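You operate a simulated robot arm through the tools that you are given. There is no shell and no other tool.

You are at the controls of a simulated robot arm. One attempt, no reset.

TASK
Try both gauge pins in the upright hose end and correct the dial as the plate says.
Fine: each pin goes back in its hole; if green enters and red stops, the dial stays.

Only the result counts: the job must be done as asked and must still hold three seconds after the hand-in. Knocking over, shifting, dropping, spilling or breaking anything else fails it.

THE ROBOT
A 6-joint arm with a two-finger gripper, fixed in place. Base frame: the origin is on the floor under the middle of its stand, x ahead of it, y to its left, z up; the work surface is at about z = 90. Units: cm, rad, N and s.
It reaches about 157.2 cm from its shoulder. Its first joint turns from -2.897 to 2.897 rad. Payload 2.45 kg.
The tool frame sits at the grasp point between the pads (the TCP): z along the fingers, y along the line on which they close. The tips reach 2 cm beyond it. The gripper opens to 14 cm; its body begins 16.8 cm behind the TCP.
Orientation is that of the tool frame in the base frame, as a unit quaternion [x, y, z, w]. With the fingers straight down and closing along the base's y, the tool's x points along the base's -x, its y along +y and its z along -z.

THE INTERFACE
- The arm moves only by the tool play_rows. Its argument "targets" is a list of rows, each a list of 7 numbers: the closure in counts, from 0 (fully open) to 255 (shut), then the shift along the base's x, y, z in cm, then the turn, a rotation vector about the base's x, y, z in rad. In form: [[claw, dx, dy, dz, rx, ry, rz], ...]. A call has 1 to 20 rows; each row shifts and turns the commanded pose from where the row before left it. Rows are played at 5 a second. More than 5 cm and 0.15 rad between two rows, or a gripper value outside its range, and nothing of the call is played. A pose out of reach is approached as far as the arm can. The call stops where the force on the tool passes 40 N (or 10 N more than at its start, if that is more) or the arm is blocked; 0.2 s more then pass. Each finger travels about 4.5 cm/s and halts on what it meets, pressing with about 44 N; the grip force reading is that of the motor and also rises with nothing between the fingers. The clock runs only during rows and for 0.2 s after the last one: add rows that do not move to give the fingers time. The reply holds the time, the measured pose of the TCP, the force on the tool along the base axes, the opening and the grip force, in the units named above and with some noise, with the torque about the TCP (base axes, N m) and any sound that the robot's microphone picked up.
- Cameras (640 x 400 px; columns grow to the right, rows downward): "scene" is fixed at [4.88, 50.08, 155.53]; the picture's right is [-0.26, -0.97, 0.00], its down [-0.38, 0.10, -0.92] and it looks along [0.89, -0.24, -0.39] (base axes); focal length 308 px, centre (320, 200). "wrist" rides on the gripper at [7.8, 1.1, -20.9] in the tool frame; the picture's right is [-0.14, 0.99, 0.00], its down [-0.92, -0.13, -0.37] and it looks along [-0.36, -0.05, 0.93] (tool axes); focal length 280 px, centre (320, 200). There is no depth. A picture from a camera that has moved, and an enlarged one, comes with that camera's place and axes in the base frame and with its lens.
- capture(camera): a new picture of that camera. No time passes.
- zoom(camera, box): a new picture of the part [left, top, right, bottom] of that camera's present view, enlarged. No time passes.
- finish_job(): hands the job in; it is judged then, once.

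Nothing tells you positions but the pictures and the camera data. Unless the task says otherwise, let go and move clear before handing in.

The tools are called after "Call:" as name(argument=value, ...) on one line, values as JSON. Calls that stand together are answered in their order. play_rows: Moves the arm, as the interface text tells. Its arguments: {"type":"object","properties":{"targets":{"type":"array"}},"required":["targets"]} The other tools are called the same way: capture (camera) takes a picture; zoom (camera, box) takes an enlarged picture of a part of a camera's view; finish_job () hands the job in.

At the start:

```text
clock: 0.0
position: [50.88, 46.82, 133.43]
ee_rot: [0.001, 1.0, 0.0, 0.0]
ft_force: [-0.1, -0.1, -0.8]
torque: [0.01, 0.01, 0.01]
width: 13.99
grasp_force: 0.1
```

scene: 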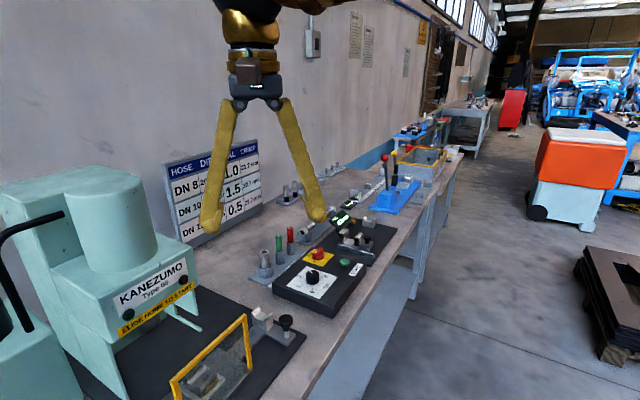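
wrist: 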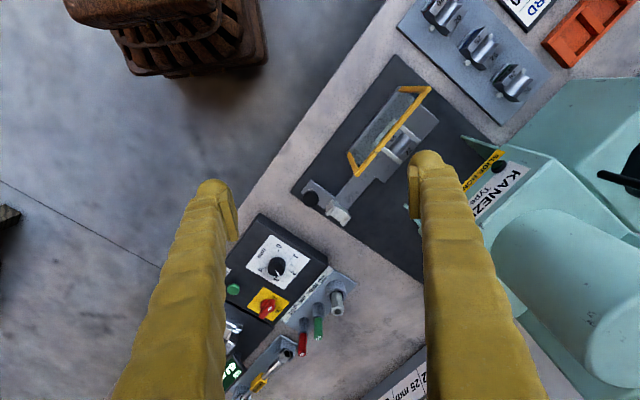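

I see a bench with a control panel (dial, red knob, green button), a gauge plate with an upright hose end and green and red pins, and a crimp machine. I'll zoom in to read the plates and locate things.

Call:
zoom(camera="scene", box=[240, 200, 400, 320])

Call:
zoom(camera="wrist", box=[200, 200, 400, 400])

Call:
zoom(camera="scene", box=[160, 130, 280, 250])

```text
3.33 times, centred on (320, 260) of scene
camera zoom: at [4.88, 50.08, 155.53], right [-0.26, -0.97, 0.0], down [-0.38, 0.1, -0.92], along [0.89, -0.24, -0.39], focal length 1028 px, centre (320, 0)
```

zoom: 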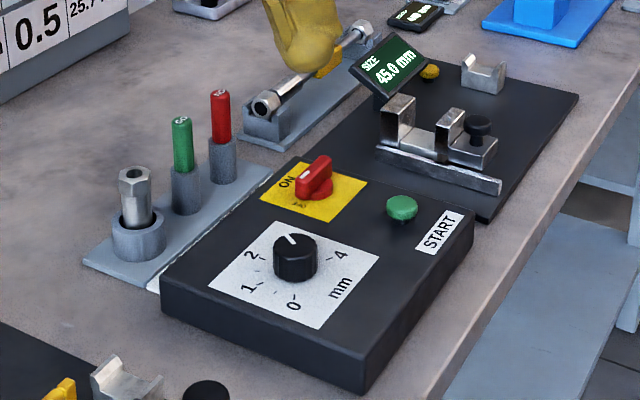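

```text
2.00 times, centred on (300, 300) of wrist
camera zoom: at [43.06, 48.09, 154.4], right [0.14, 0.99, 0.0], down [0.92, -0.13, 0.37], along [0.36, -0.05, -0.93], focal length 561 px, centre (360, 0)
```

zoom: 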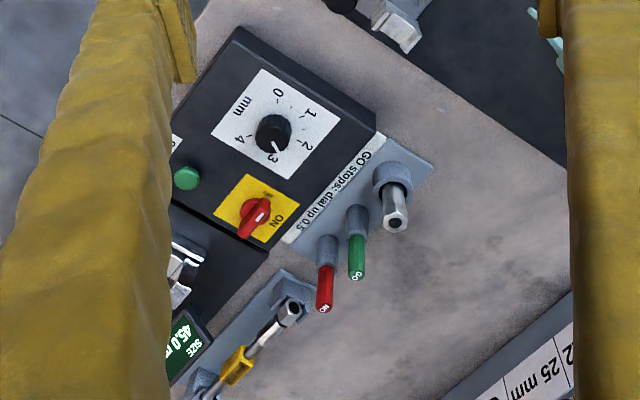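

```text
3.33 times, centred on (220, 190) of scene
camera zoom: at [4.88, 50.08, 155.53], right [-0.26, -0.97, 0.0], down [-0.38, 0.1, -0.92], along [0.89, -0.24, -0.39], focal length 1028 px, centre (653, 233)
```

zoom: 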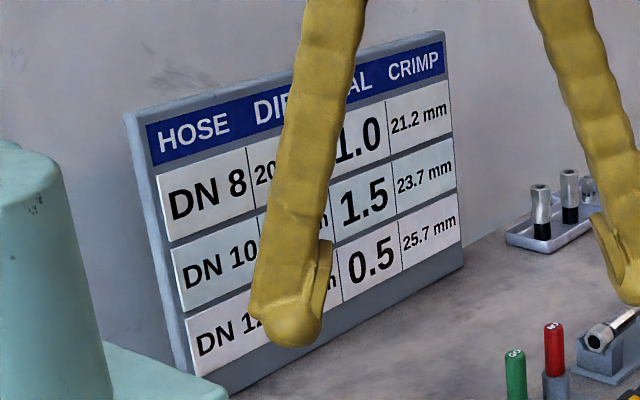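

I take the hose end to be near (94, 45), green pin near (101, 39), red pin near (106, 34), and the dial near (80, 32). I'll move over the area at a safe height for a close look at the plate.

Call:
play_rows(targets=[[0, 4, -1, 0, 0, 0, 0], [0, 4, -1, 0, 0, 0, 0], [0, 4, -1, 0, 0, 0, 0], [0, 4, -1, 0, 0, 0, 0], [0, 4, -1, 0, 0, 0, 0], [0, 4, -1, 0, 0, 0, 0], [0, 4, -1, 0, 0, 0, 0], [0, 4, 0, 0, 0, 0, 0], [0, 0, 0, 0, 0, 0, 0]])

Call:
capture(camera="wrist")

Call:
capture(camera="scene")

```text
clock: 2.0
position: [82.83, 39.9, 133.34]
ee_rot: [-0.001, 1.0, 0.0, 0.0]
ft_force: [-0.8, -0.4, -0.6]
torque: [0.02, 0.0, 0.02]
width: 13.97
grasp_force: 0.1
```

```text
taken
camera wrist: at [75.02, 41.0, 154.31], right [0.14, 0.99, 0.0], down [0.92, -0.13, 0.37], along [0.36, -0.05, -0.93], focal length 280 px, centre (320, 200)
```

wrist: 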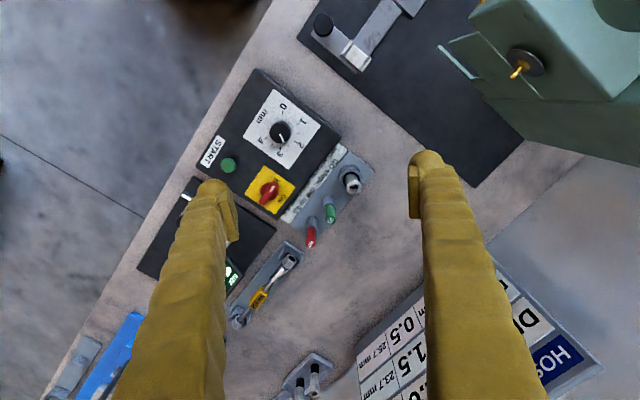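

```text
taken
```

scene: 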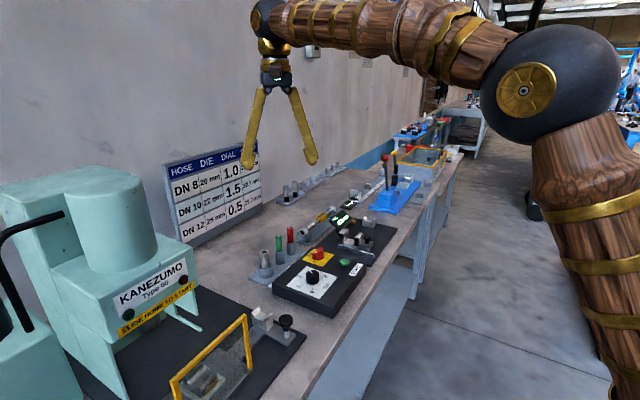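

Call:
zoom(camera="wrist", box=[270, 140, 380, 240])

Call:
zoom(camera="wrist", box=[230, 80, 330, 170])

Call:
zoom(camera="scene", box=[250, 220, 330, 280])

Call:
zoom(camera="scene", box=[280, 240, 360, 320])

```text
4.00 times, centred on (325, 190) of wrist
camera zoom: at [75.02, 41.0, 154.31], right [0.14, 0.99, 0.0], down [0.92, -0.13, 0.37], along [0.36, -0.05, -0.93], focal length 1122 px, centre (300, 240)
```

zoom: 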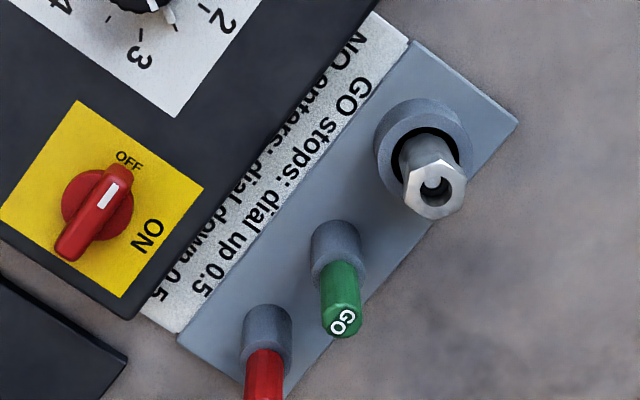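

```text
4.44 times, centred on (280, 125) of wrist
camera zoom: at [75.02, 41.0, 154.31], right [0.14, 0.99, 0.0], down [0.92, -0.13, 0.37], along [0.36, -0.05, -0.93], focal length 1246 px, centre (498, 533)
```

zoom: 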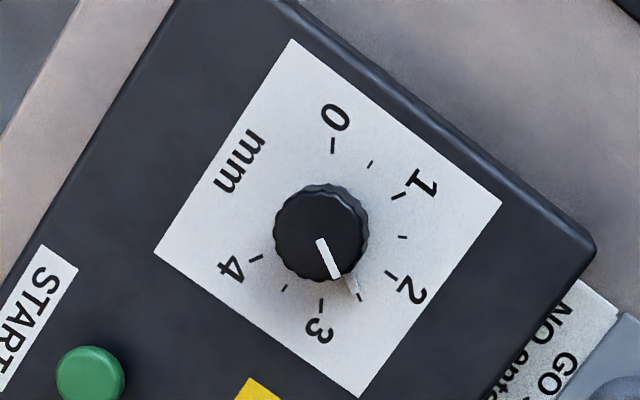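

```text
6.67 times, centred on (290, 250) of scene
camera zoom: at [4.88, 50.08, 155.53], right [-0.26, -0.97, 0.0], down [-0.38, 0.1, -0.92], along [0.89, -0.24, -0.39], focal length 2057 px, centre (520, -133)
```

zoom: 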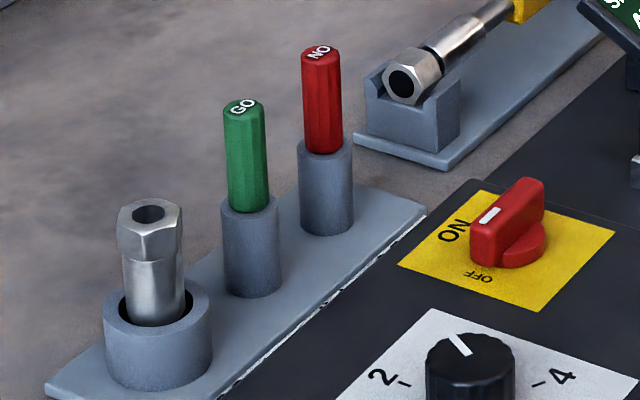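

```text
5.00 times, centred on (320, 280) of scene
camera zoom: at [4.88, 50.08, 155.53], right [-0.26, -0.97, 0.0], down [-0.38, 0.1, -0.92], along [0.89, -0.24, -0.39], focal length 1543 px, centre (320, -200)
```

zoom: 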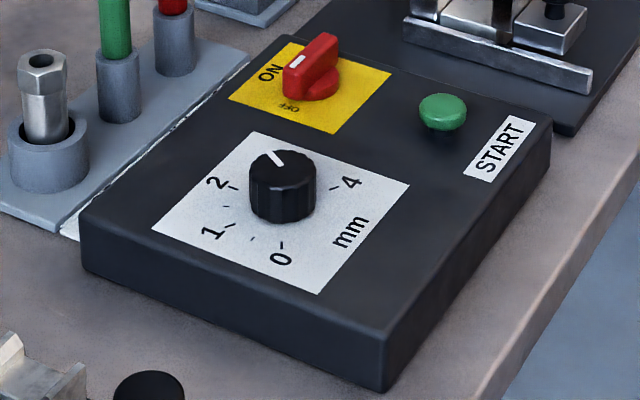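

The plate reads "GO stops: dial up 0.5" and "NO enters: dial down 0.5". The dial now points at about 2.5. My estimates are hose top (94.4, 45.3, 99.5), green top (100.2, 39.8, 101.7) and red top (105.1, 34.7, 101.7), and next I turn the hand so it closes across the row above green.

Call:
play_rows(targets=[[0, 2.9, 0, -2, 0, 0, -0.1309], [0, 2.9, 0, -2, 0, 0, -0.1309], [0, 2.9, 0, -2, 0, 0, -0.1309], [0, 2.9, 0, -2, 0, 0, -0.1309], [0, 2.9, 0, -2, 0, 0, -0.1309], [0, 2.9, 0, -2, 0, 0, -0.1309], [0, 0, 0, 0, 0, 0, 0], [0, 0, 0, 0, 0, 0, 0]])

Call:
capture(camera="wrist")

Call:
capture(camera="scene")

```text
clock: 3.8
position: [100.28, 39.82, 121.39]
ee_rot: [0.383, 0.924, 0.0, 0.0]
ft_force: [0.1, 1.1, -0.1]
torque: [-0.01, 0.02, 0.01]
width: 14.01
grasp_force: 0.0
```

```text
taken
camera wrist: at [95.58, 46.14, 142.33], right [0.8, 0.6, 0.0], down [0.56, -0.74, 0.37], along [0.22, -0.29, -0.93], focal length 280 px, centre (320, 200)
```

wrist: 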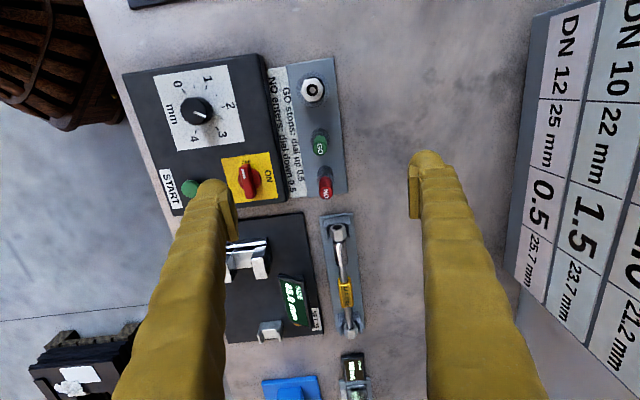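

```text
taken
```

scene: 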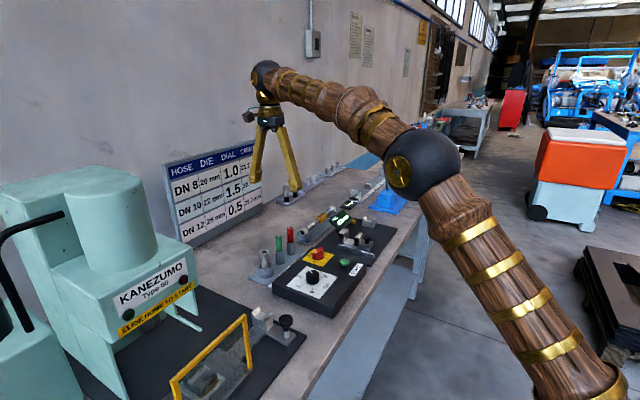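

The hand is above the row, aligned along it. I'll zoom on the row and the dial to refine positions.

Call:
zoom(camera="wrist", box=[260, 50, 380, 210])

Call:
zoom(camera="wrist", box=[120, 50, 280, 210])

Call:
zoom(camera="scene", box=[240, 150, 320, 290])

```text
2.50 times, centred on (320, 130) of wrist
camera zoom: at [95.58, 46.14, 142.33], right [0.8, 0.6, 0.0], down [0.56, -0.74, 0.37], along [0.22, -0.29, -0.93], focal length 701 px, centre (320, 375)
```

zoom: 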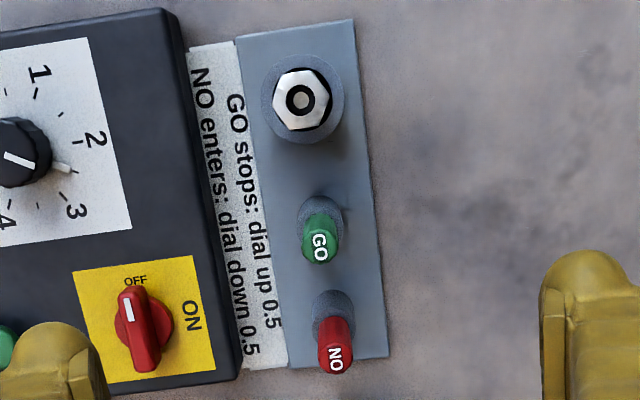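

```text
2.50 times, centred on (200, 130) of wrist
camera zoom: at [95.58, 46.14, 142.33], right [0.8, 0.6, 0.0], down [0.56, -0.74, 0.37], along [0.22, -0.29, -0.93], focal length 701 px, centre (620, 375)
```

zoom: 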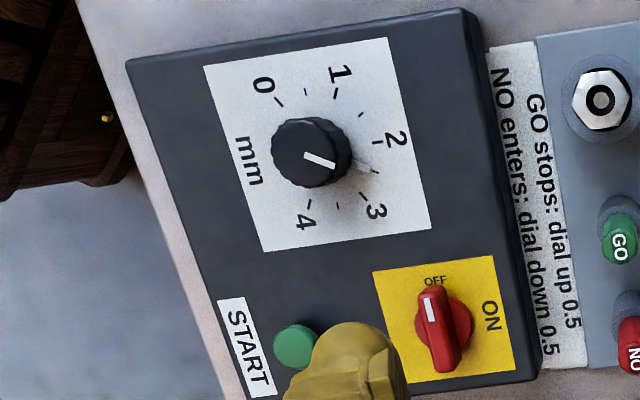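

```text
2.86 times, centred on (280, 220) of scene
camera zoom: at [4.88, 50.08, 155.53], right [-0.26, -0.97, 0.0], down [-0.38, 0.1, -0.92], along [0.89, -0.24, -0.39], focal length 882 px, centre (434, 143)
```

zoom: 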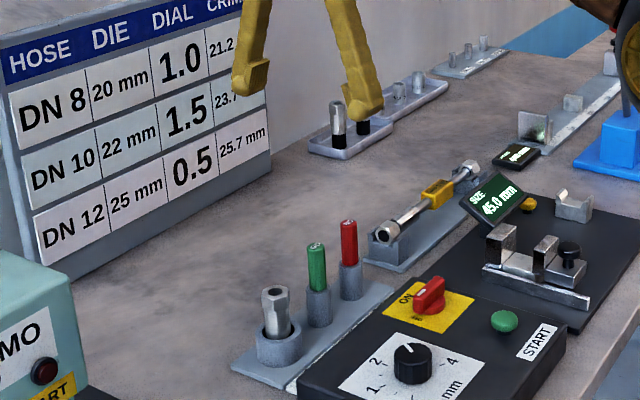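

Refined positions: hose (94.6, 45.6), green (100.1, 40.1), red (105.2, 35.0). I'll narrow the opening and come down part way over green to check alignment before gripping.

Call:
play_rows(targets=[[80, 0, 0, -3, 0, 0, 0], [140, -0.1, 0.2, -3, 0, 0, 0], [140, 0, 0, -3, 0, 0, 0], [140, 0, 0, -3, 0, 0, 0], [140, 0, 0, 0, 0, 0, 0], [140, 0, 0, 0, 0, 0, 0]])

Call:
capture(camera="wrist")

Call:
zoom(camera="scene", box=[240, 190, 320, 290])

```text
clock: 5.2
position: [100.32, 40.09, 109.34]
ee_rot: [0.383, 0.924, 0.0, 0.0]
ft_force: [0.5, 0.1, -0.1]
torque: [0.02, 0.02, 0.0]
width: 6.34
grasp_force: 0.1
```

```text
taken
camera wrist: at [95.5, 46.45, 130.33], right [0.8, 0.6, 0.0], down [0.56, -0.74, 0.37], along [0.22, -0.29, -0.93], focal length 280 px, centre (320, 200)
```

wrist: 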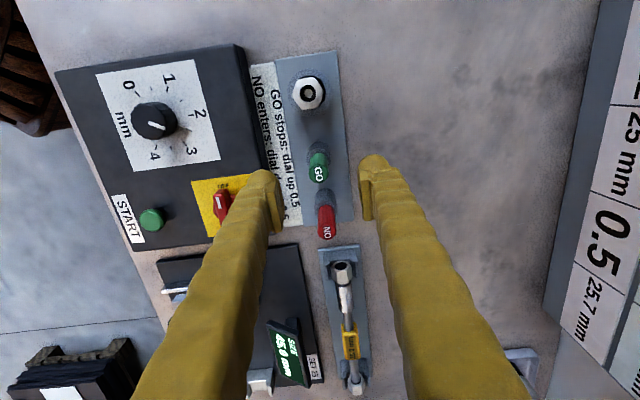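

```text
4.00 times, centred on (280, 240) of scene
camera zoom: at [4.88, 50.08, 155.53], right [-0.26, -0.97, 0.0], down [-0.38, 0.1, -0.92], along [0.89, -0.24, -0.39], focal length 1234 px, centre (480, 40)
```

zoom: 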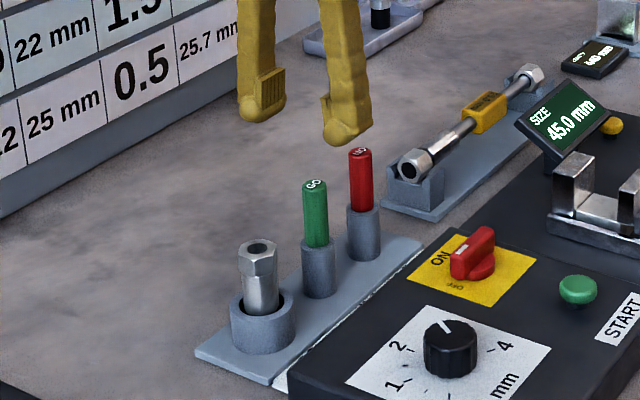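

Call:
zoom(camera="wrist", box=[240, 130, 400, 250])

Call:
zoom(camera="scene", box=[270, 195, 320, 245])

```text
3.33 times, centred on (320, 190) of wrist
camera zoom: at [95.5, 46.45, 130.33], right [0.8, 0.6, 0.0], down [0.56, -0.74, 0.37], along [0.22, -0.29, -0.93], focal length 935 px, centre (320, 233)
```

zoom: 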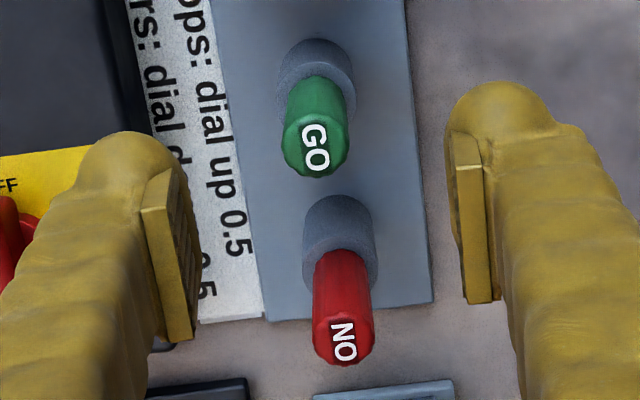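

```text
8.00 times, centred on (295, 220) of scene
camera zoom: at [4.88, 50.08, 155.53], right [-0.26, -0.97, 0.0], down [-0.38, 0.1, -0.92], along [0.89, -0.24, -0.39], focal length 2468 px, centre (520, 40)
```

zoom: 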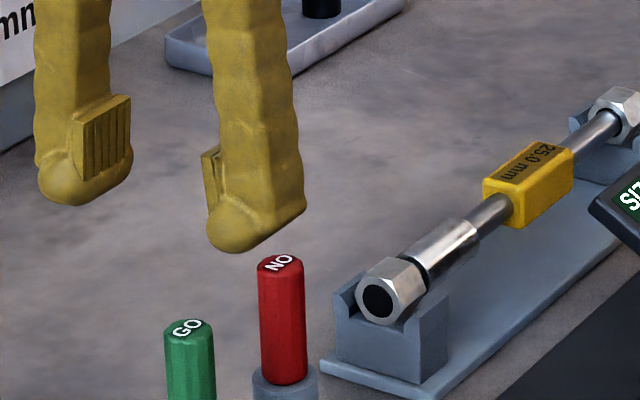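

Green's top measures about (100.5, 39.6, 101.4), slightly off from the hand's position. I'll correct by that amount, come down around it with fingers open, and check before closing.

Call:
play_rows(targets=[[140, 0.18, -0.45, 0, 0, 0, 0], [140, 0, 0, -2.5, 0, 0, 0], [140, 0, 0, -2.5, 0, 0, 0], [140, 0, 0, -2.5, 0, 0, 0], [140, 0, 0, -2, 0, 0, 0], [140, 0, 0, 0, 0, 0, 0]])

Call:
capture(camera="wrist")

Call:
zoom(camera="scene", box=[250, 190, 320, 260])

```text
clock: 6.6
position: [100.42, 39.52, 99.72]
ee_rot: [0.383, 0.924, 0.0, 0.0]
ft_force: [-0.4, 0.7, 0.0]
torque: [-0.02, 0.01, -0.01]
width: 6.3
grasp_force: 0.0
```

```text
taken
camera wrist: at [95.66, 45.9, 120.77], right [0.8, 0.6, 0.0], down [0.56, -0.74, 0.37], along [0.22, -0.29, -0.93], focal length 280 px, centre (320, 200)
```

wrist: 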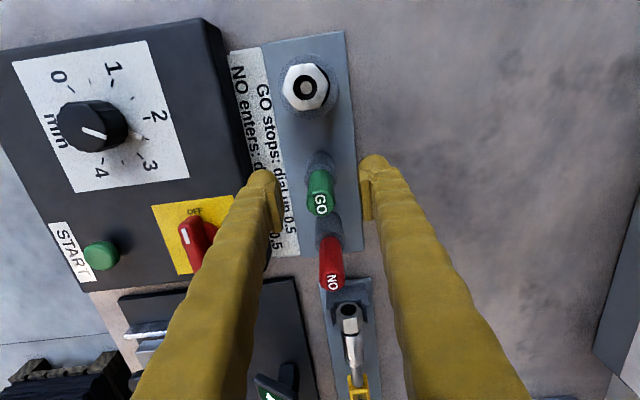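

```text
5.71 times, centred on (285, 225) of scene
camera zoom: at [4.88, 50.08, 155.53], right [-0.26, -0.97, 0.0], down [-0.38, 0.1, -0.92], along [0.89, -0.24, -0.39], focal length 1763 px, centre (520, 57)
```

zoom: 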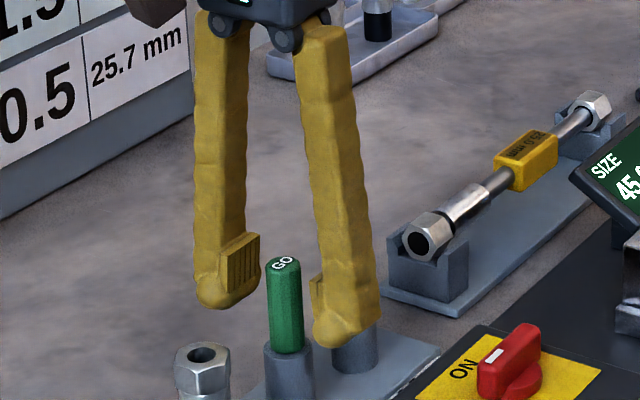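

Call:
zoom(camera="wrist", box=[250, 140, 390, 250])

```text
3.64 times, centred on (320, 195) of wrist
camera zoom: at [95.66, 45.9, 120.77], right [0.8, 0.6, 0.0], down [0.56, -0.74, 0.37], along [0.22, -0.29, -0.93], focal length 1020 px, centre (320, 218)
```

zoom: 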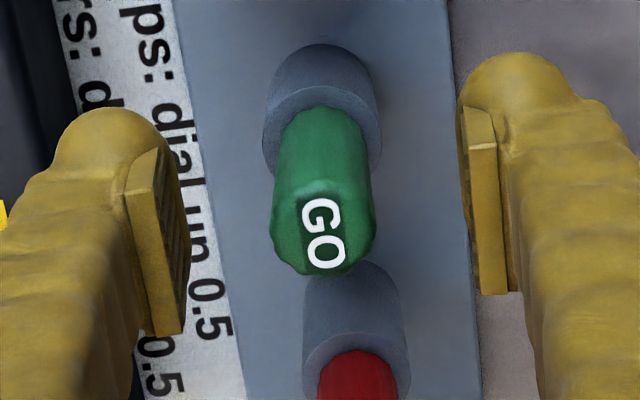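

Green is centred between the pads. I close on it now.

Call:
play_rows(targets=[[200, 0, 0, 0, 0, 0, 0], [255, 0, 0, 0, 0, 0, 0], [255, 0, 0, 0, 0, 0, 0], [255, 0, 0, 0, 0, 0, 0], [255, 0, 0, 0, 0, 0, 0]])

Call:
zoom(camera="wrist", box=[250, 140, 390, 250])

```text
clock: 7.8
position: [100.36, 39.46, 99.85]
ee_rot: [0.382, 0.924, 0.0, 0.0]
ft_force: [-0.4, 0.5, -0.1]
torque: [-0.01, 0.0, 0.01]
width: 1.97
grasp_force: 44.3
```

```text
3.64 times, centred on (320, 195) of wrist
camera zoom: at [95.65, 45.9, 120.78], right [0.8, 0.6, 0.0], down [0.56, -0.74, 0.37], along [0.22, -0.29, -0.93], focal length 1020 px, centre (320, 218)
```

zoom: 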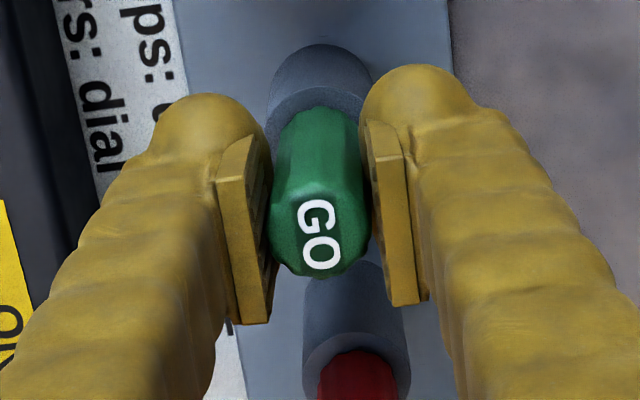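

Green is gripped (opening 1.97 cm). I lift it straight up and look at the shaft.

Call:
play_rows(targets=[[255, 0, 0, 0.7, 0, 0, 0], [255, 0, 0, 1, 0, 0, 0], [255, 0, 0, 1.5, 0, 0, 0], [255, 0, 0, 1.8, 0, 0, 0], [255, 0, 0, 2, 0, 0, 0], [255, 0, 0, 2, 0, 0, 0], [255, 0, 0, 2, 0, 0, 0], [255, 0, 0, 2, 0, 0, 0], [255, 0, 0, 2, 0, 0, 0], [255, 0, 0, 0, 0, 0, 0]])

Call:
zoom(camera="scene", box=[240, 180, 320, 280])

Call:
zoom(camera="wrist", box=[240, 60, 400, 260])

```text
clock: 10.0
position: [100.36, 39.69, 115.21]
ee_rot: [0.383, 0.924, 0.0, 0.0]
ft_force: [0.4, 0.3, -0.8]
torque: [0.02, 0.0, 0.01]
width: 1.98
grasp_force: 43.8
```

```text
4.00 times, centred on (280, 230) of scene
camera zoom: at [4.88, 50.08, 155.53], right [-0.26, -0.97, 0.0], down [-0.38, 0.1, -0.92], along [0.89, -0.24, -0.39], focal length 1234 px, centre (480, 80)
```

zoom: 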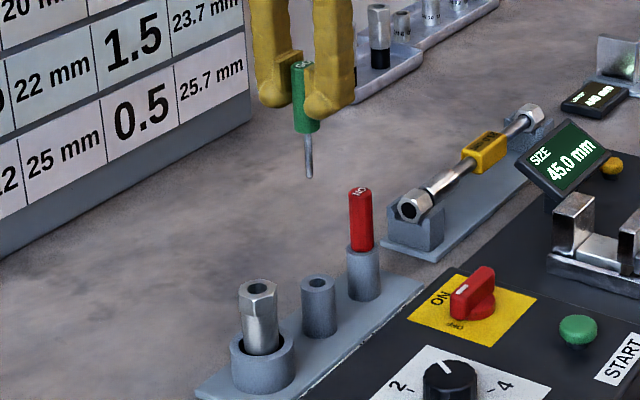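

```text
2.00 times, centred on (320, 160) of wrist
camera zoom: at [95.56, 46.04, 136.01], right [0.8, 0.6, 0.0], down [0.56, -0.74, 0.37], along [0.22, -0.29, -0.93], focal length 561 px, centre (320, 280)
```

zoom: 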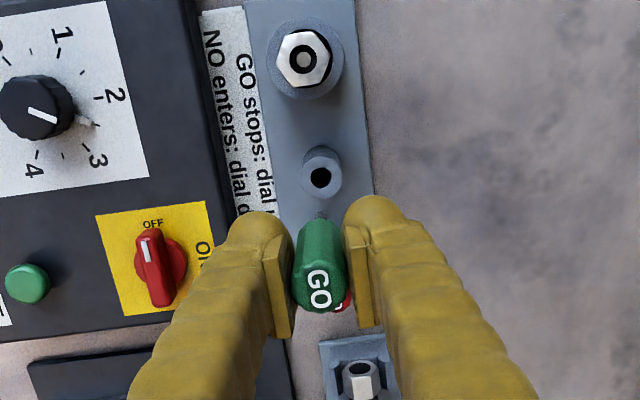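

The pin has a thin shaft about 4 cm long and hangs vertical. I carry it over the hose end, estimated at (94.75, 45.4), keeping its tip well above.

Call:
play_rows(targets=[[255, -1.4, 1.45, 0, 0, 0, 0], [255, -1.4, 1.45, 0, 0, 0, 0], [255, -1.4, 1.45, 0, 0, 0, 0], [255, -1.4, 1.45, 0, 0, 0, 0], [255, 0, 0, 0, 0, 0, 0], [255, 0, 0, 0, 0, 0, 0]])

Call:
zoom(camera="scene", box=[240, 200, 310, 280])

Call:
zoom(camera="wrist", box=[250, 100, 390, 220])

```text
clock: 11.4
position: [94.7, 45.54, 114.91]
ee_rot: [0.383, 0.924, 0.0, 0.0]
ft_force: [-0.8, -0.8, -0.6]
torque: [0.0, 0.03, -0.02]
width: 1.98
grasp_force: 44.1
```

```text
5.00 times, centred on (275, 240) of scene
camera zoom: at [4.88, 50.08, 155.53], right [-0.26, -0.97, 0.0], down [-0.38, 0.1, -0.92], along [0.89, -0.24, -0.39], focal length 1543 px, centre (545, 0)
```

zoom: 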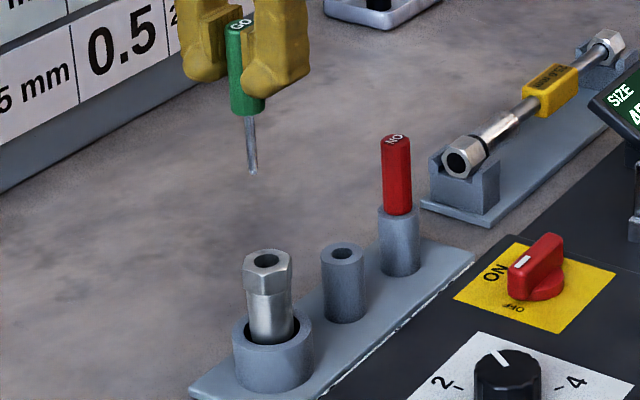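

```text
3.33 times, centred on (320, 160) of wrist
camera zoom: at [89.92, 51.94, 135.91], right [0.8, 0.6, 0.0], down [0.56, -0.74, 0.37], along [0.22, -0.29, -0.93], focal length 935 px, centre (320, 333)
```

zoom: 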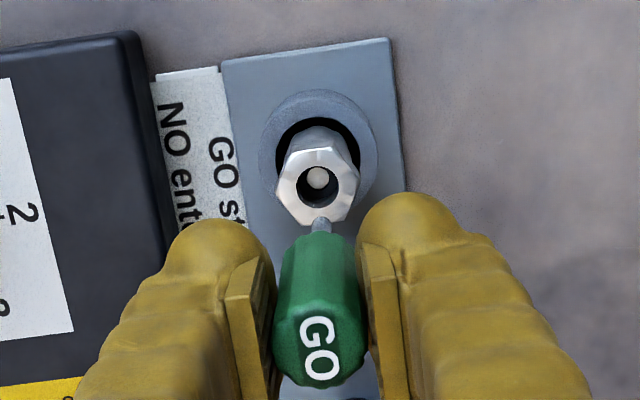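

Call:
zoom(camera="scene", box=[260, 200, 300, 260])

Call:
zoom(camera="wrist", box=[290, 125, 350, 185])

```text
6.67 times, centred on (280, 230) of scene
camera zoom: at [4.88, 50.08, 155.53], right [-0.26, -0.97, 0.0], down [-0.38, 0.1, -0.92], along [0.89, -0.24, -0.39], focal length 2057 px, centre (587, 0)
```

zoom: 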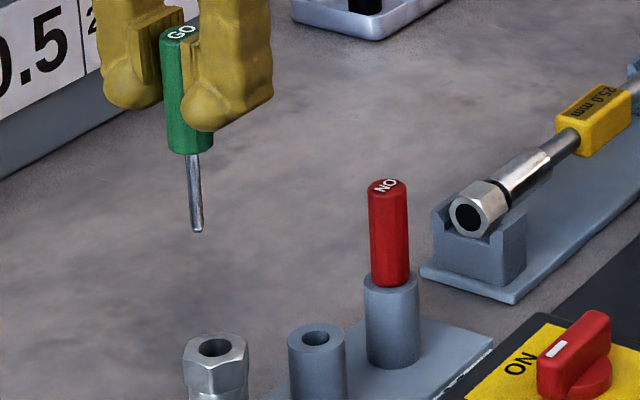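

```text
6.67 times, centred on (320, 155) of wrist
camera zoom: at [89.92, 51.94, 135.91], right [0.8, 0.6, 0.0], down [0.56, -0.74, 0.37], along [0.22, -0.29, -0.93], focal length 1869 px, centre (320, 500)
```

zoom: 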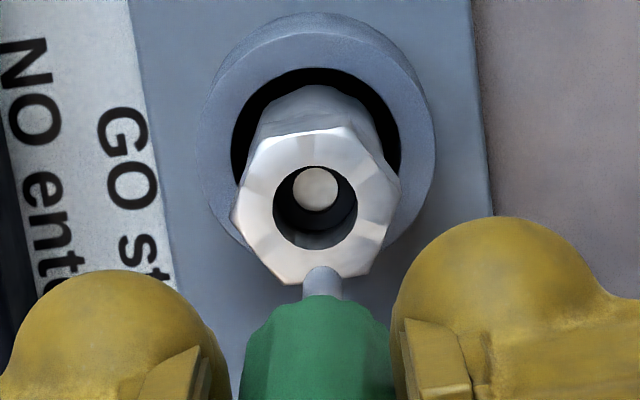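

The bore's rim is centred about 0.25 cm ahead of the pin's axis. I correct that and descend until the tip is about 1.3 cm above the rim, then look again.

Call:
play_rows(targets=[[255, 0.05, -0.22, -1.5, 0, 0, 0], [255, 0, 0, -2, 0, 0, 0], [255, 0, 0, -1.8, 0, 0, 0], [255, 0, 0, 0, 0, 0, 0], [255, 0, 0, 0, 0, 0, 0]])

Call:
zoom(camera="scene", box=[250, 215, 290, 255])

Call:
zoom(camera="wrist", box=[290, 135, 350, 195])

```text
clock: 12.6
position: [94.69, 45.17, 109.57]
ee_rot: [0.383, 0.924, 0.0, 0.0]
ft_force: [0.6, 0.6, -2.0]
torque: [-0.04, 0.01, -0.02]
width: 1.97
grasp_force: 43.6
```

```text
10.00 times, centred on (270, 235) of scene
camera zoom: at [4.88, 50.08, 155.53], right [-0.26, -0.97, 0.0], down [-0.38, 0.1, -0.92], along [0.89, -0.24, -0.39], focal length 3085 px, centre (820, -150)
```

zoom: 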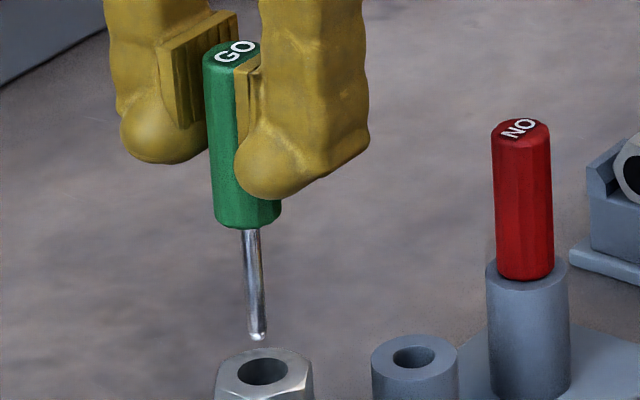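

```text
6.67 times, centred on (320, 165) of wrist
camera zoom: at [90.0, 51.64, 130.5], right [0.8, 0.6, 0.0], down [0.56, -0.74, 0.37], along [0.22, -0.29, -0.93], focal length 1869 px, centre (320, 433)
```

zoom: 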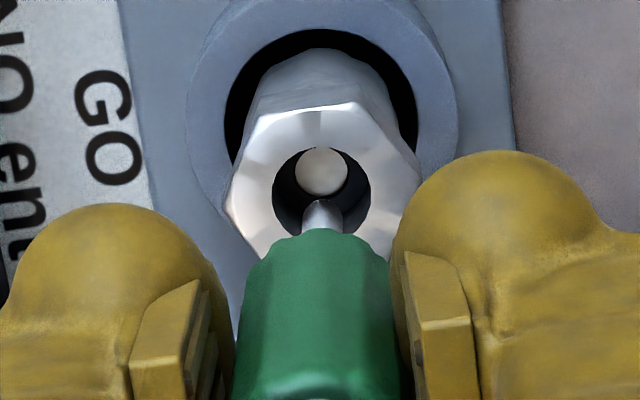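

The tip is centred over the bore mouth to within about 0.1 cm. I start a gentle descent in small steps, watching the force.

Call:
play_rows(targets=[[255, 0.02, -0.05, -0.5, 0, 0, 0], [255, 0, 0, -0.5, 0, 0, 0], [255, 0, 0, -0.5, 0, 0, 0], [255, 0, 0, -0.5, 0, 0, 0], [255, 0, 0, 0, 0, 0, 0]])

Call:
zoom(camera="scene", box=[250, 215, 290, 255])

Call:
zoom(camera="wrist", box=[290, 135, 350, 195])

```text
clock: 13.8
position: [94.78, 45.23, 107.58]
ee_rot: [0.383, 0.924, 0.0, -0.001]
ft_force: [0.2, 1.1, -1.0]
torque: [-0.02, 0.0, 0.01]
width: 1.99
grasp_force: 44.5
```

```text
10.00 times, centred on (270, 235) of scene
camera zoom: at [4.88, 50.08, 155.53], right [-0.26, -0.97, 0.0], down [-0.38, 0.1, -0.92], along [0.89, -0.24, -0.39], focal length 3085 px, centre (820, -150)
```

zoom: 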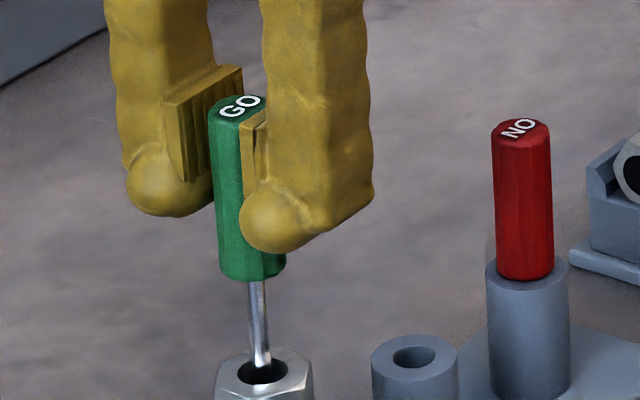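

```text
6.67 times, centred on (320, 165) of wrist
camera zoom: at [90.06, 51.61, 128.51], right [0.8, 0.6, 0.0], down [0.56, -0.74, 0.37], along [0.22, -0.29, -0.93], focal length 1869 px, centre (320, 433)
```

zoom: 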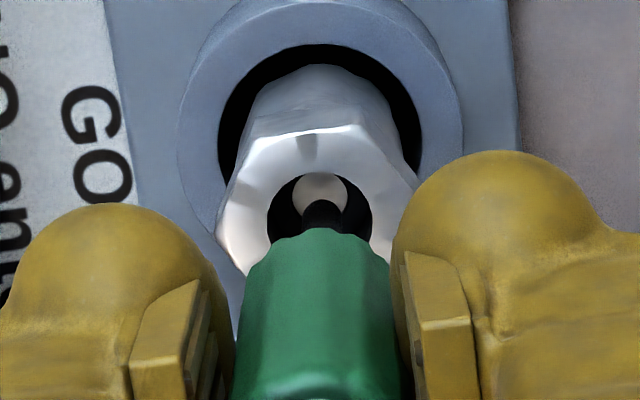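

The tip has entered the mouth with no contact force. I continue down in small steps.

Call:
play_rows(targets=[[255, 0, 0, -0.3, 0, 0, 0], [255, 0, 0, -0.3, 0, 0, 0], [255, 0, 0, -0.3, 0, 0, 0], [255, 0, 0, -0.3, 0, 0, 0]])

Call:
zoom(camera="wrist", box=[290, 135, 350, 195])

Call:
zoom(camera="scene", box=[250, 215, 290, 255])

```text
clock: 14.8
position: [94.77, 45.13, 106.38]
ee_rot: [0.382, 0.924, 0.0, 0.0]
ft_force: [0.8, 0.3, -0.6]
torque: [-0.01, -0.03, -0.01]
width: 1.97
grasp_force: 44.0
```

```text
6.67 times, centred on (320, 165) of wrist
camera zoom: at [90.05, 51.6, 127.4], right [0.8, 0.6, 0.0], down [0.56, -0.74, 0.37], along [0.22, -0.29, -0.93], focal length 1869 px, centre (320, 433)
```

zoom: 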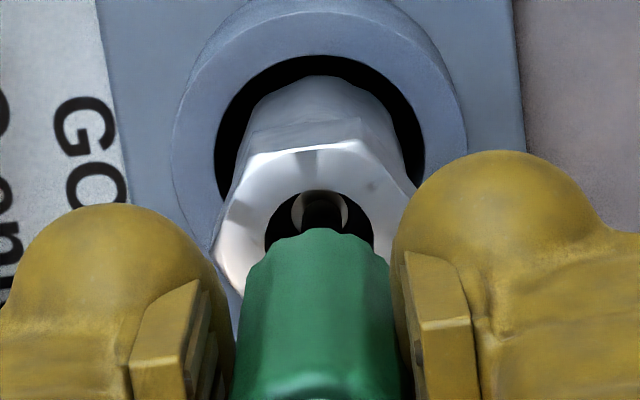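

```text
10.00 times, centred on (270, 235) of scene
camera zoom: at [4.88, 50.08, 155.53], right [-0.26, -0.97, 0.0], down [-0.38, 0.1, -0.92], along [0.89, -0.24, -0.39], focal length 3085 px, centre (820, -150)
```

zoom: 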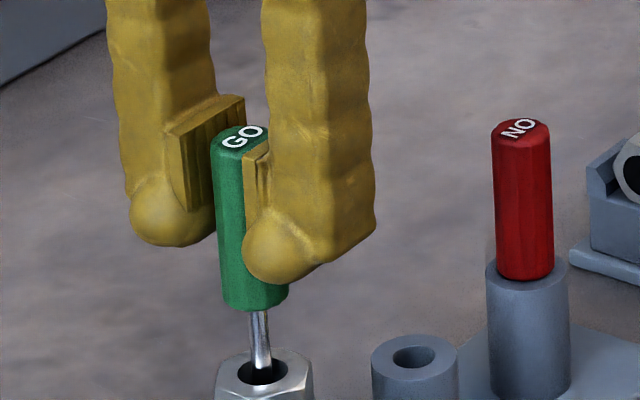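

Call:
play_rows(targets=[[255, 0, 0, -0.25, 0, 0, 0], [255, 0, 0, -0.25, 0, 0, 0], [255, 0, 0, 0, 0, 0, 0]])

```text
clock: 15.6
position: [94.79, 45.11, 105.79]
ee_rot: [0.383, 0.924, 0.0, -0.001]
ft_force: [-0.3, -0.2, -1.5]
torque: [-0.02, -0.03, 0.0]
width: 2.01
grasp_force: 43.9
```

Call:
play_rows(targets=[[255, 0, 0, -0.25, 0, 0, 0], [255, 0, 0, -0.25, 0, 0, 0], [255, 0, 0, 0, 0, 0, 0]])

Call:
zoom(camera="scene", box=[250, 215, 290, 255])

Call:
zoom(camera="wrist", box=[290, 135, 350, 195])

```text
clock: 16.4
position: [94.74, 45.21, 105.4]
ee_rot: [0.383, 0.924, 0.001, 0.001]
ft_force: [-0.2, 0.4, 0.1]
torque: [0.01, 0.0, 0.01]
width: 1.99
grasp_force: 44.6
```

```text
10.00 times, centred on (270, 235) of scene
camera zoom: at [4.88, 50.08, 155.53], right [-0.26, -0.97, 0.0], down [-0.38, 0.1, -0.92], along [0.89, -0.24, -0.39], focal length 3085 px, centre (820, -150)
```

zoom: 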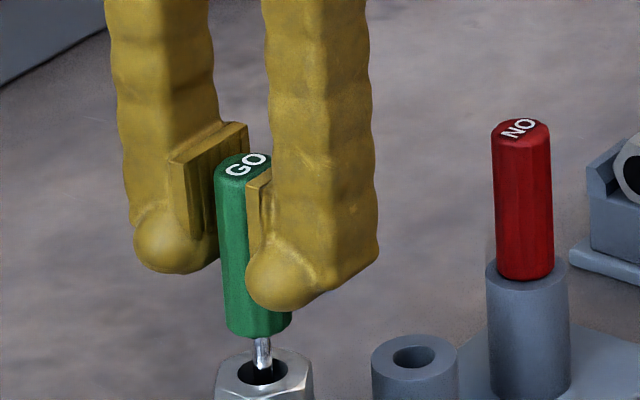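

```text
6.67 times, centred on (320, 165) of wrist
camera zoom: at [90.08, 51.57, 126.36], right [0.8, 0.6, 0.0], down [0.56, -0.74, 0.37], along [0.22, -0.29, -0.93], focal length 1869 px, centre (320, 433)
```

zoom: 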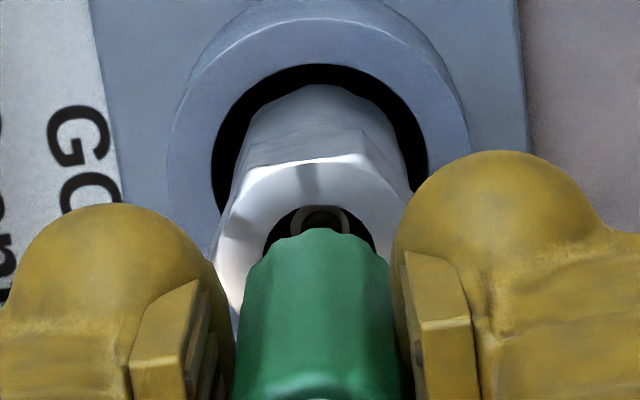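

Call:
play_rows(targets=[[255, 0, 0, -0.25, 0, 0, 0], [255, 0, 0, -0.25, 0, 0, 0], [255, 0, 0, 0, 0, 0, 0]])

```text
clock: 17.2
position: [94.76, 45.25, 104.87]
ee_rot: [0.383, 0.924, 0.0, 0.001]
ft_force: [-0.1, 0.0, -0.9]
torque: [0.01, 0.01, 0.0]
width: 1.99
grasp_force: 44.4
```

Call:
play_rows(targets=[[255, 0, 0, -0.2, 0, 0, 0], [255, 0, 0, -0.2, 0, 0, 0], [255, 0, 0, 0, 0, 0, 0]])

Call:
zoom(camera="scene", box=[250, 215, 290, 255])

```text
clock: 18.0
position: [94.81, 45.19, 104.6]
ee_rot: [0.383, 0.924, 0.0, 0.0]
ft_force: [-0.7, 0.2, -0.3]
torque: [-0.01, -0.01, 0.02]
width: 1.98
grasp_force: 43.6
```

```text
10.00 times, centred on (270, 235) of scene
camera zoom: at [4.88, 50.08, 155.53], right [-0.26, -0.97, 0.0], down [-0.38, 0.1, -0.92], along [0.89, -0.24, -0.39], focal length 3085 px, centre (820, -150)
```

zoom: 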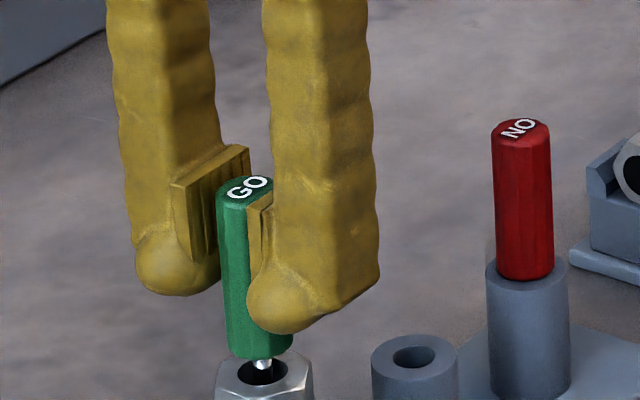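

Call:
play_rows(targets=[[255, 0, 0, -0.15, 0, 0, 0], [255, 0, 0, -0.15, 0, 0, 0], [255, 0, 0, 0, 0, 0, 0]])

Call:
zoom(camera="scene", box=[250, 215, 290, 255])

```text
clock: 18.8
position: [94.77, 45.04, 104.24]
ee_rot: [0.383, 0.924, 0.0, -0.001]
ft_force: [-0.4, -0.3, -1.1]
torque: [0.01, 0.02, 0.0]
width: 1.97
grasp_force: 44.0
```

```text
10.00 times, centred on (270, 235) of scene
camera zoom: at [4.88, 50.08, 155.53], right [-0.26, -0.97, 0.0], down [-0.38, 0.1, -0.92], along [0.89, -0.24, -0.39], focal length 3085 px, centre (820, -150)
```

zoom: 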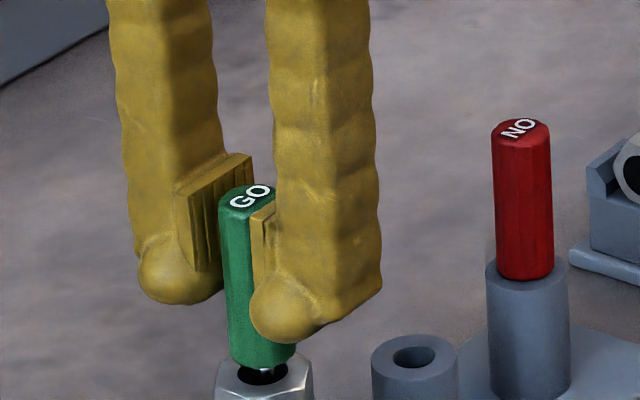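

Call:
play_rows(targets=[[255, 0, 0, -0.1, 0, 0, 0], [255, 0, 0, -0.1, 0, 0, 0], [255, 0, 0, 0, 0, 0, 0]])

Call:
zoom(camera="scene", box=[250, 215, 290, 255])

```text
clock: 19.6
position: [94.75, 45.32, 103.99]
ee_rot: [0.382, 0.924, 0.0, 0.0]
ft_force: [0.3, -0.2, -1.3]
torque: [-0.01, 0.03, 0.01]
width: 1.98
grasp_force: 43.7
```

```text
10.00 times, centred on (270, 235) of scene
camera zoom: at [4.88, 50.08, 155.53], right [-0.26, -0.97, 0.0], down [-0.38, 0.1, -0.92], along [0.89, -0.24, -0.39], focal length 3085 px, centre (820, -150)
```

zoom: 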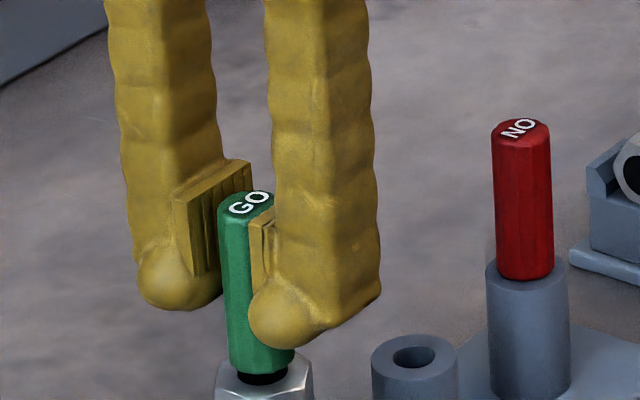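

Call:
play_rows(targets=[[255, 0, 0, -0.08, 0, 0, 0], [255, 0, 0, -0.08, 0, 0, 0], [255, 0, 0, 0, 0, 0, 0]])

Call:
zoom(camera="scene", box=[250, 215, 290, 255])

Call:
zoom(camera="wrist", box=[270, 130, 370, 210])

```text
clock: 20.4
position: [94.88, 45.19, 103.82]
ee_rot: [0.382, 0.924, -0.001, 0.0]
ft_force: [-1.1, 0.2, -0.2]
torque: [-0.01, -0.02, 0.01]
width: 1.98
grasp_force: 44.2
```

```text
10.00 times, centred on (270, 235) of scene
camera zoom: at [4.88, 50.08, 155.53], right [-0.26, -0.97, 0.0], down [-0.38, 0.1, -0.92], along [0.89, -0.24, -0.39], focal length 3085 px, centre (820, -150)
```

zoom: 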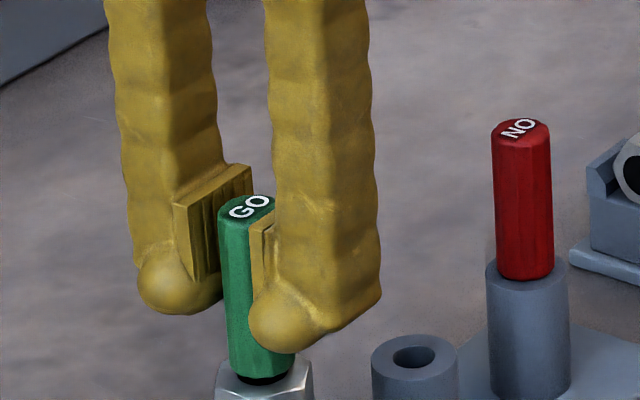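

```text
5.00 times, centred on (320, 170) of wrist
camera zoom: at [90.1, 51.57, 124.8], right [0.8, 0.6, 0.0], down [0.56, -0.74, 0.37], along [0.22, -0.29, -0.93], focal length 1402 px, centre (320, 350)
```

zoom: 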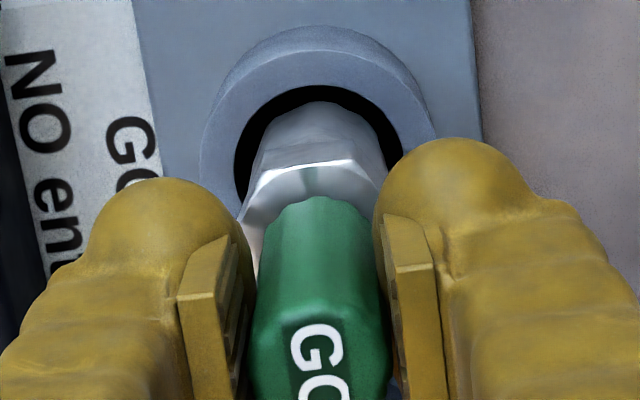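

Call:
play_rows(targets=[[255, 0, 0, -0.08, 0, 0, 0], [255, 0, 0, 0, 0, 0, 0]])

Call:
play_rows(targets=[[255, 0, 0, -0.06, 0, 0, 0], [255, 0, 0, 0, 0, 0, 0]])

```text
clock: 21.0
position: [94.83, 45.16, 103.85]
ee_rot: [0.383, 0.924, 0.0, 0.0]
ft_force: [-0.8, 0.6, -0.1]
torque: [-0.03, 0.0, 0.0]
width: 1.98
grasp_force: 44.0
```

```text
clock: 21.6
position: [94.77, 45.16, 103.59]
ee_rot: [0.383, 0.924, 0.0, 0.0]
ft_force: [-0.1, -1.0, -0.3]
torque: [0.03, 0.01, -0.05]
width: 2.0
grasp_force: 44.0
```

Call:
play_rows(targets=[[255, 0, 0, -0.08, 0, 0, 0], [255, 0, 0, 0, 0, 0, 0]])

Call:
zoom(camera="scene", box=[250, 225, 290, 265])

```text
clock: 22.2
position: [94.75, 45.23, 103.68]
ee_rot: [0.383, 0.924, 0.0, 0.0]
ft_force: [0.0, -0.1, -0.6]
torque: [-0.02, -0.01, 0.0]
width: 2.0
grasp_force: 44.3
```

```text
10.00 times, centred on (270, 245) of scene
camera zoom: at [4.88, 50.08, 155.53], right [-0.26, -0.97, 0.0], down [-0.38, 0.1, -0.92], along [0.89, -0.24, -0.39], focal length 3085 px, centre (820, -250)
```

zoom: 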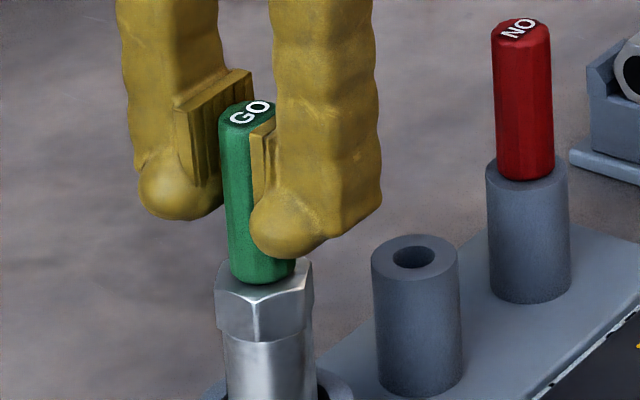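

Green goes in all the way to its handle with no resistance, so GO enters. I pull it straight out and carry it back above its own hole.

Call:
play_rows(targets=[[255, 0, 0, 0.5, 0, 0, 0], [255, 0, 0, 0.8, 0, 0, 0], [255, 0, 0, 1.0, 0, 0, 0], [255, 0, 0, 1.0, 0, 0, 0], [255, 0, 0, 1.5, 0, 0, 0], [255, 0, 0, 1.5, 0, 0, 0], [255, 0, 0, 1.5, 0, 0, 0], [255, 0, 0, 1.5, 0, 0, 0], [255, 0, 0, 1.98, 0, 0, 0], [255, 0, 0, 0, 0, 0, 0]])

Call:
zoom(camera="scene", box=[240, 200, 320, 280])

```text
clock: 24.4
position: [94.93, 45.32, 115.18]
ee_rot: [0.383, 0.924, 0.0, 0.0]
ft_force: [-0.3, 0.1, 0.1]
torque: [-0.01, 0.02, 0.0]
width: 1.98
grasp_force: 43.7
```

```text
5.00 times, centred on (280, 240) of scene
camera zoom: at [4.88, 50.08, 155.53], right [-0.26, -0.97, 0.0], down [-0.38, 0.1, -0.92], along [0.89, -0.24, -0.39], focal length 1543 px, centre (520, 0)
```

zoom: 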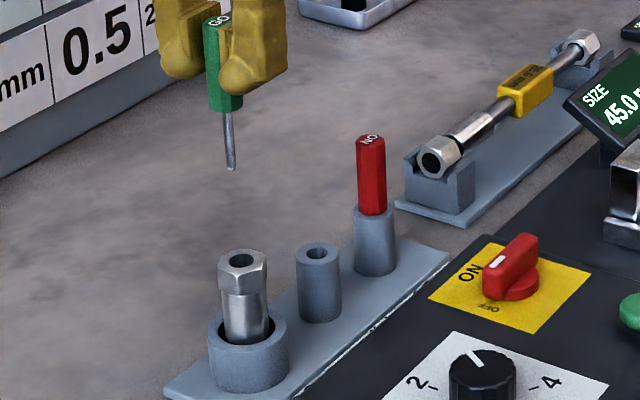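

Call:
play_rows(targets=[[255, 1.4, -1.4, 0, 0, 0, 0], [255, 1.4, -1.4, 0, 0, 0, 0], [255, 1.4, -1.4, 0, 0, 0, 0], [255, 1.33, -1.33, 0, 0, 0, 0], [255, 0, 0, 0, 0, 0, 0], [255, 0, 0, -2, 0, 0, 0], [255, 0, 0, -2, 0, 0, 0], [255, 0, 0, -2, 0, 0, 0], [255, 0, 0, -0.8, 0, 0, 0], [255, 0, 0, 0, 0, 0, 0]])

Call:
zoom(camera="scene", box=[260, 210, 310, 260])

Call:
zoom(camera="wrist", box=[290, 135, 350, 195])

```text
clock: 26.6
position: [100.34, 39.73, 108.08]
ee_rot: [0.382, 0.924, 0.0, 0.0]
ft_force: [-0.6, -0.2, -1.2]
torque: [-0.03, 0.02, 0.02]
width: 1.98
grasp_force: 43.7
```

```text
8.00 times, centred on (285, 235) of scene
camera zoom: at [4.88, 50.08, 155.53], right [-0.26, -0.97, 0.0], down [-0.38, 0.1, -0.92], along [0.89, -0.24, -0.39], focal length 2468 px, centre (600, -80)
```

zoom: 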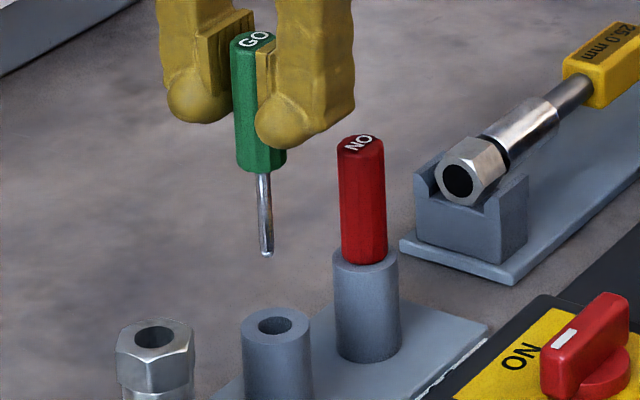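

```text
6.67 times, centred on (320, 165) of wrist
camera zoom: at [95.58, 46.1, 129.07], right [0.8, 0.6, 0.0], down [0.56, -0.74, 0.37], along [0.22, -0.29, -0.93], focal length 1869 px, centre (320, 433)
```

zoom: 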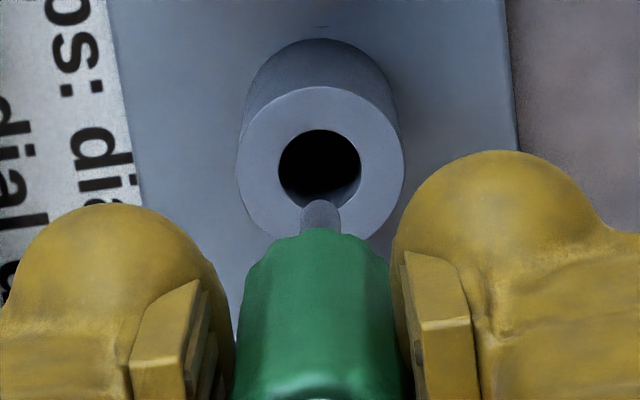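

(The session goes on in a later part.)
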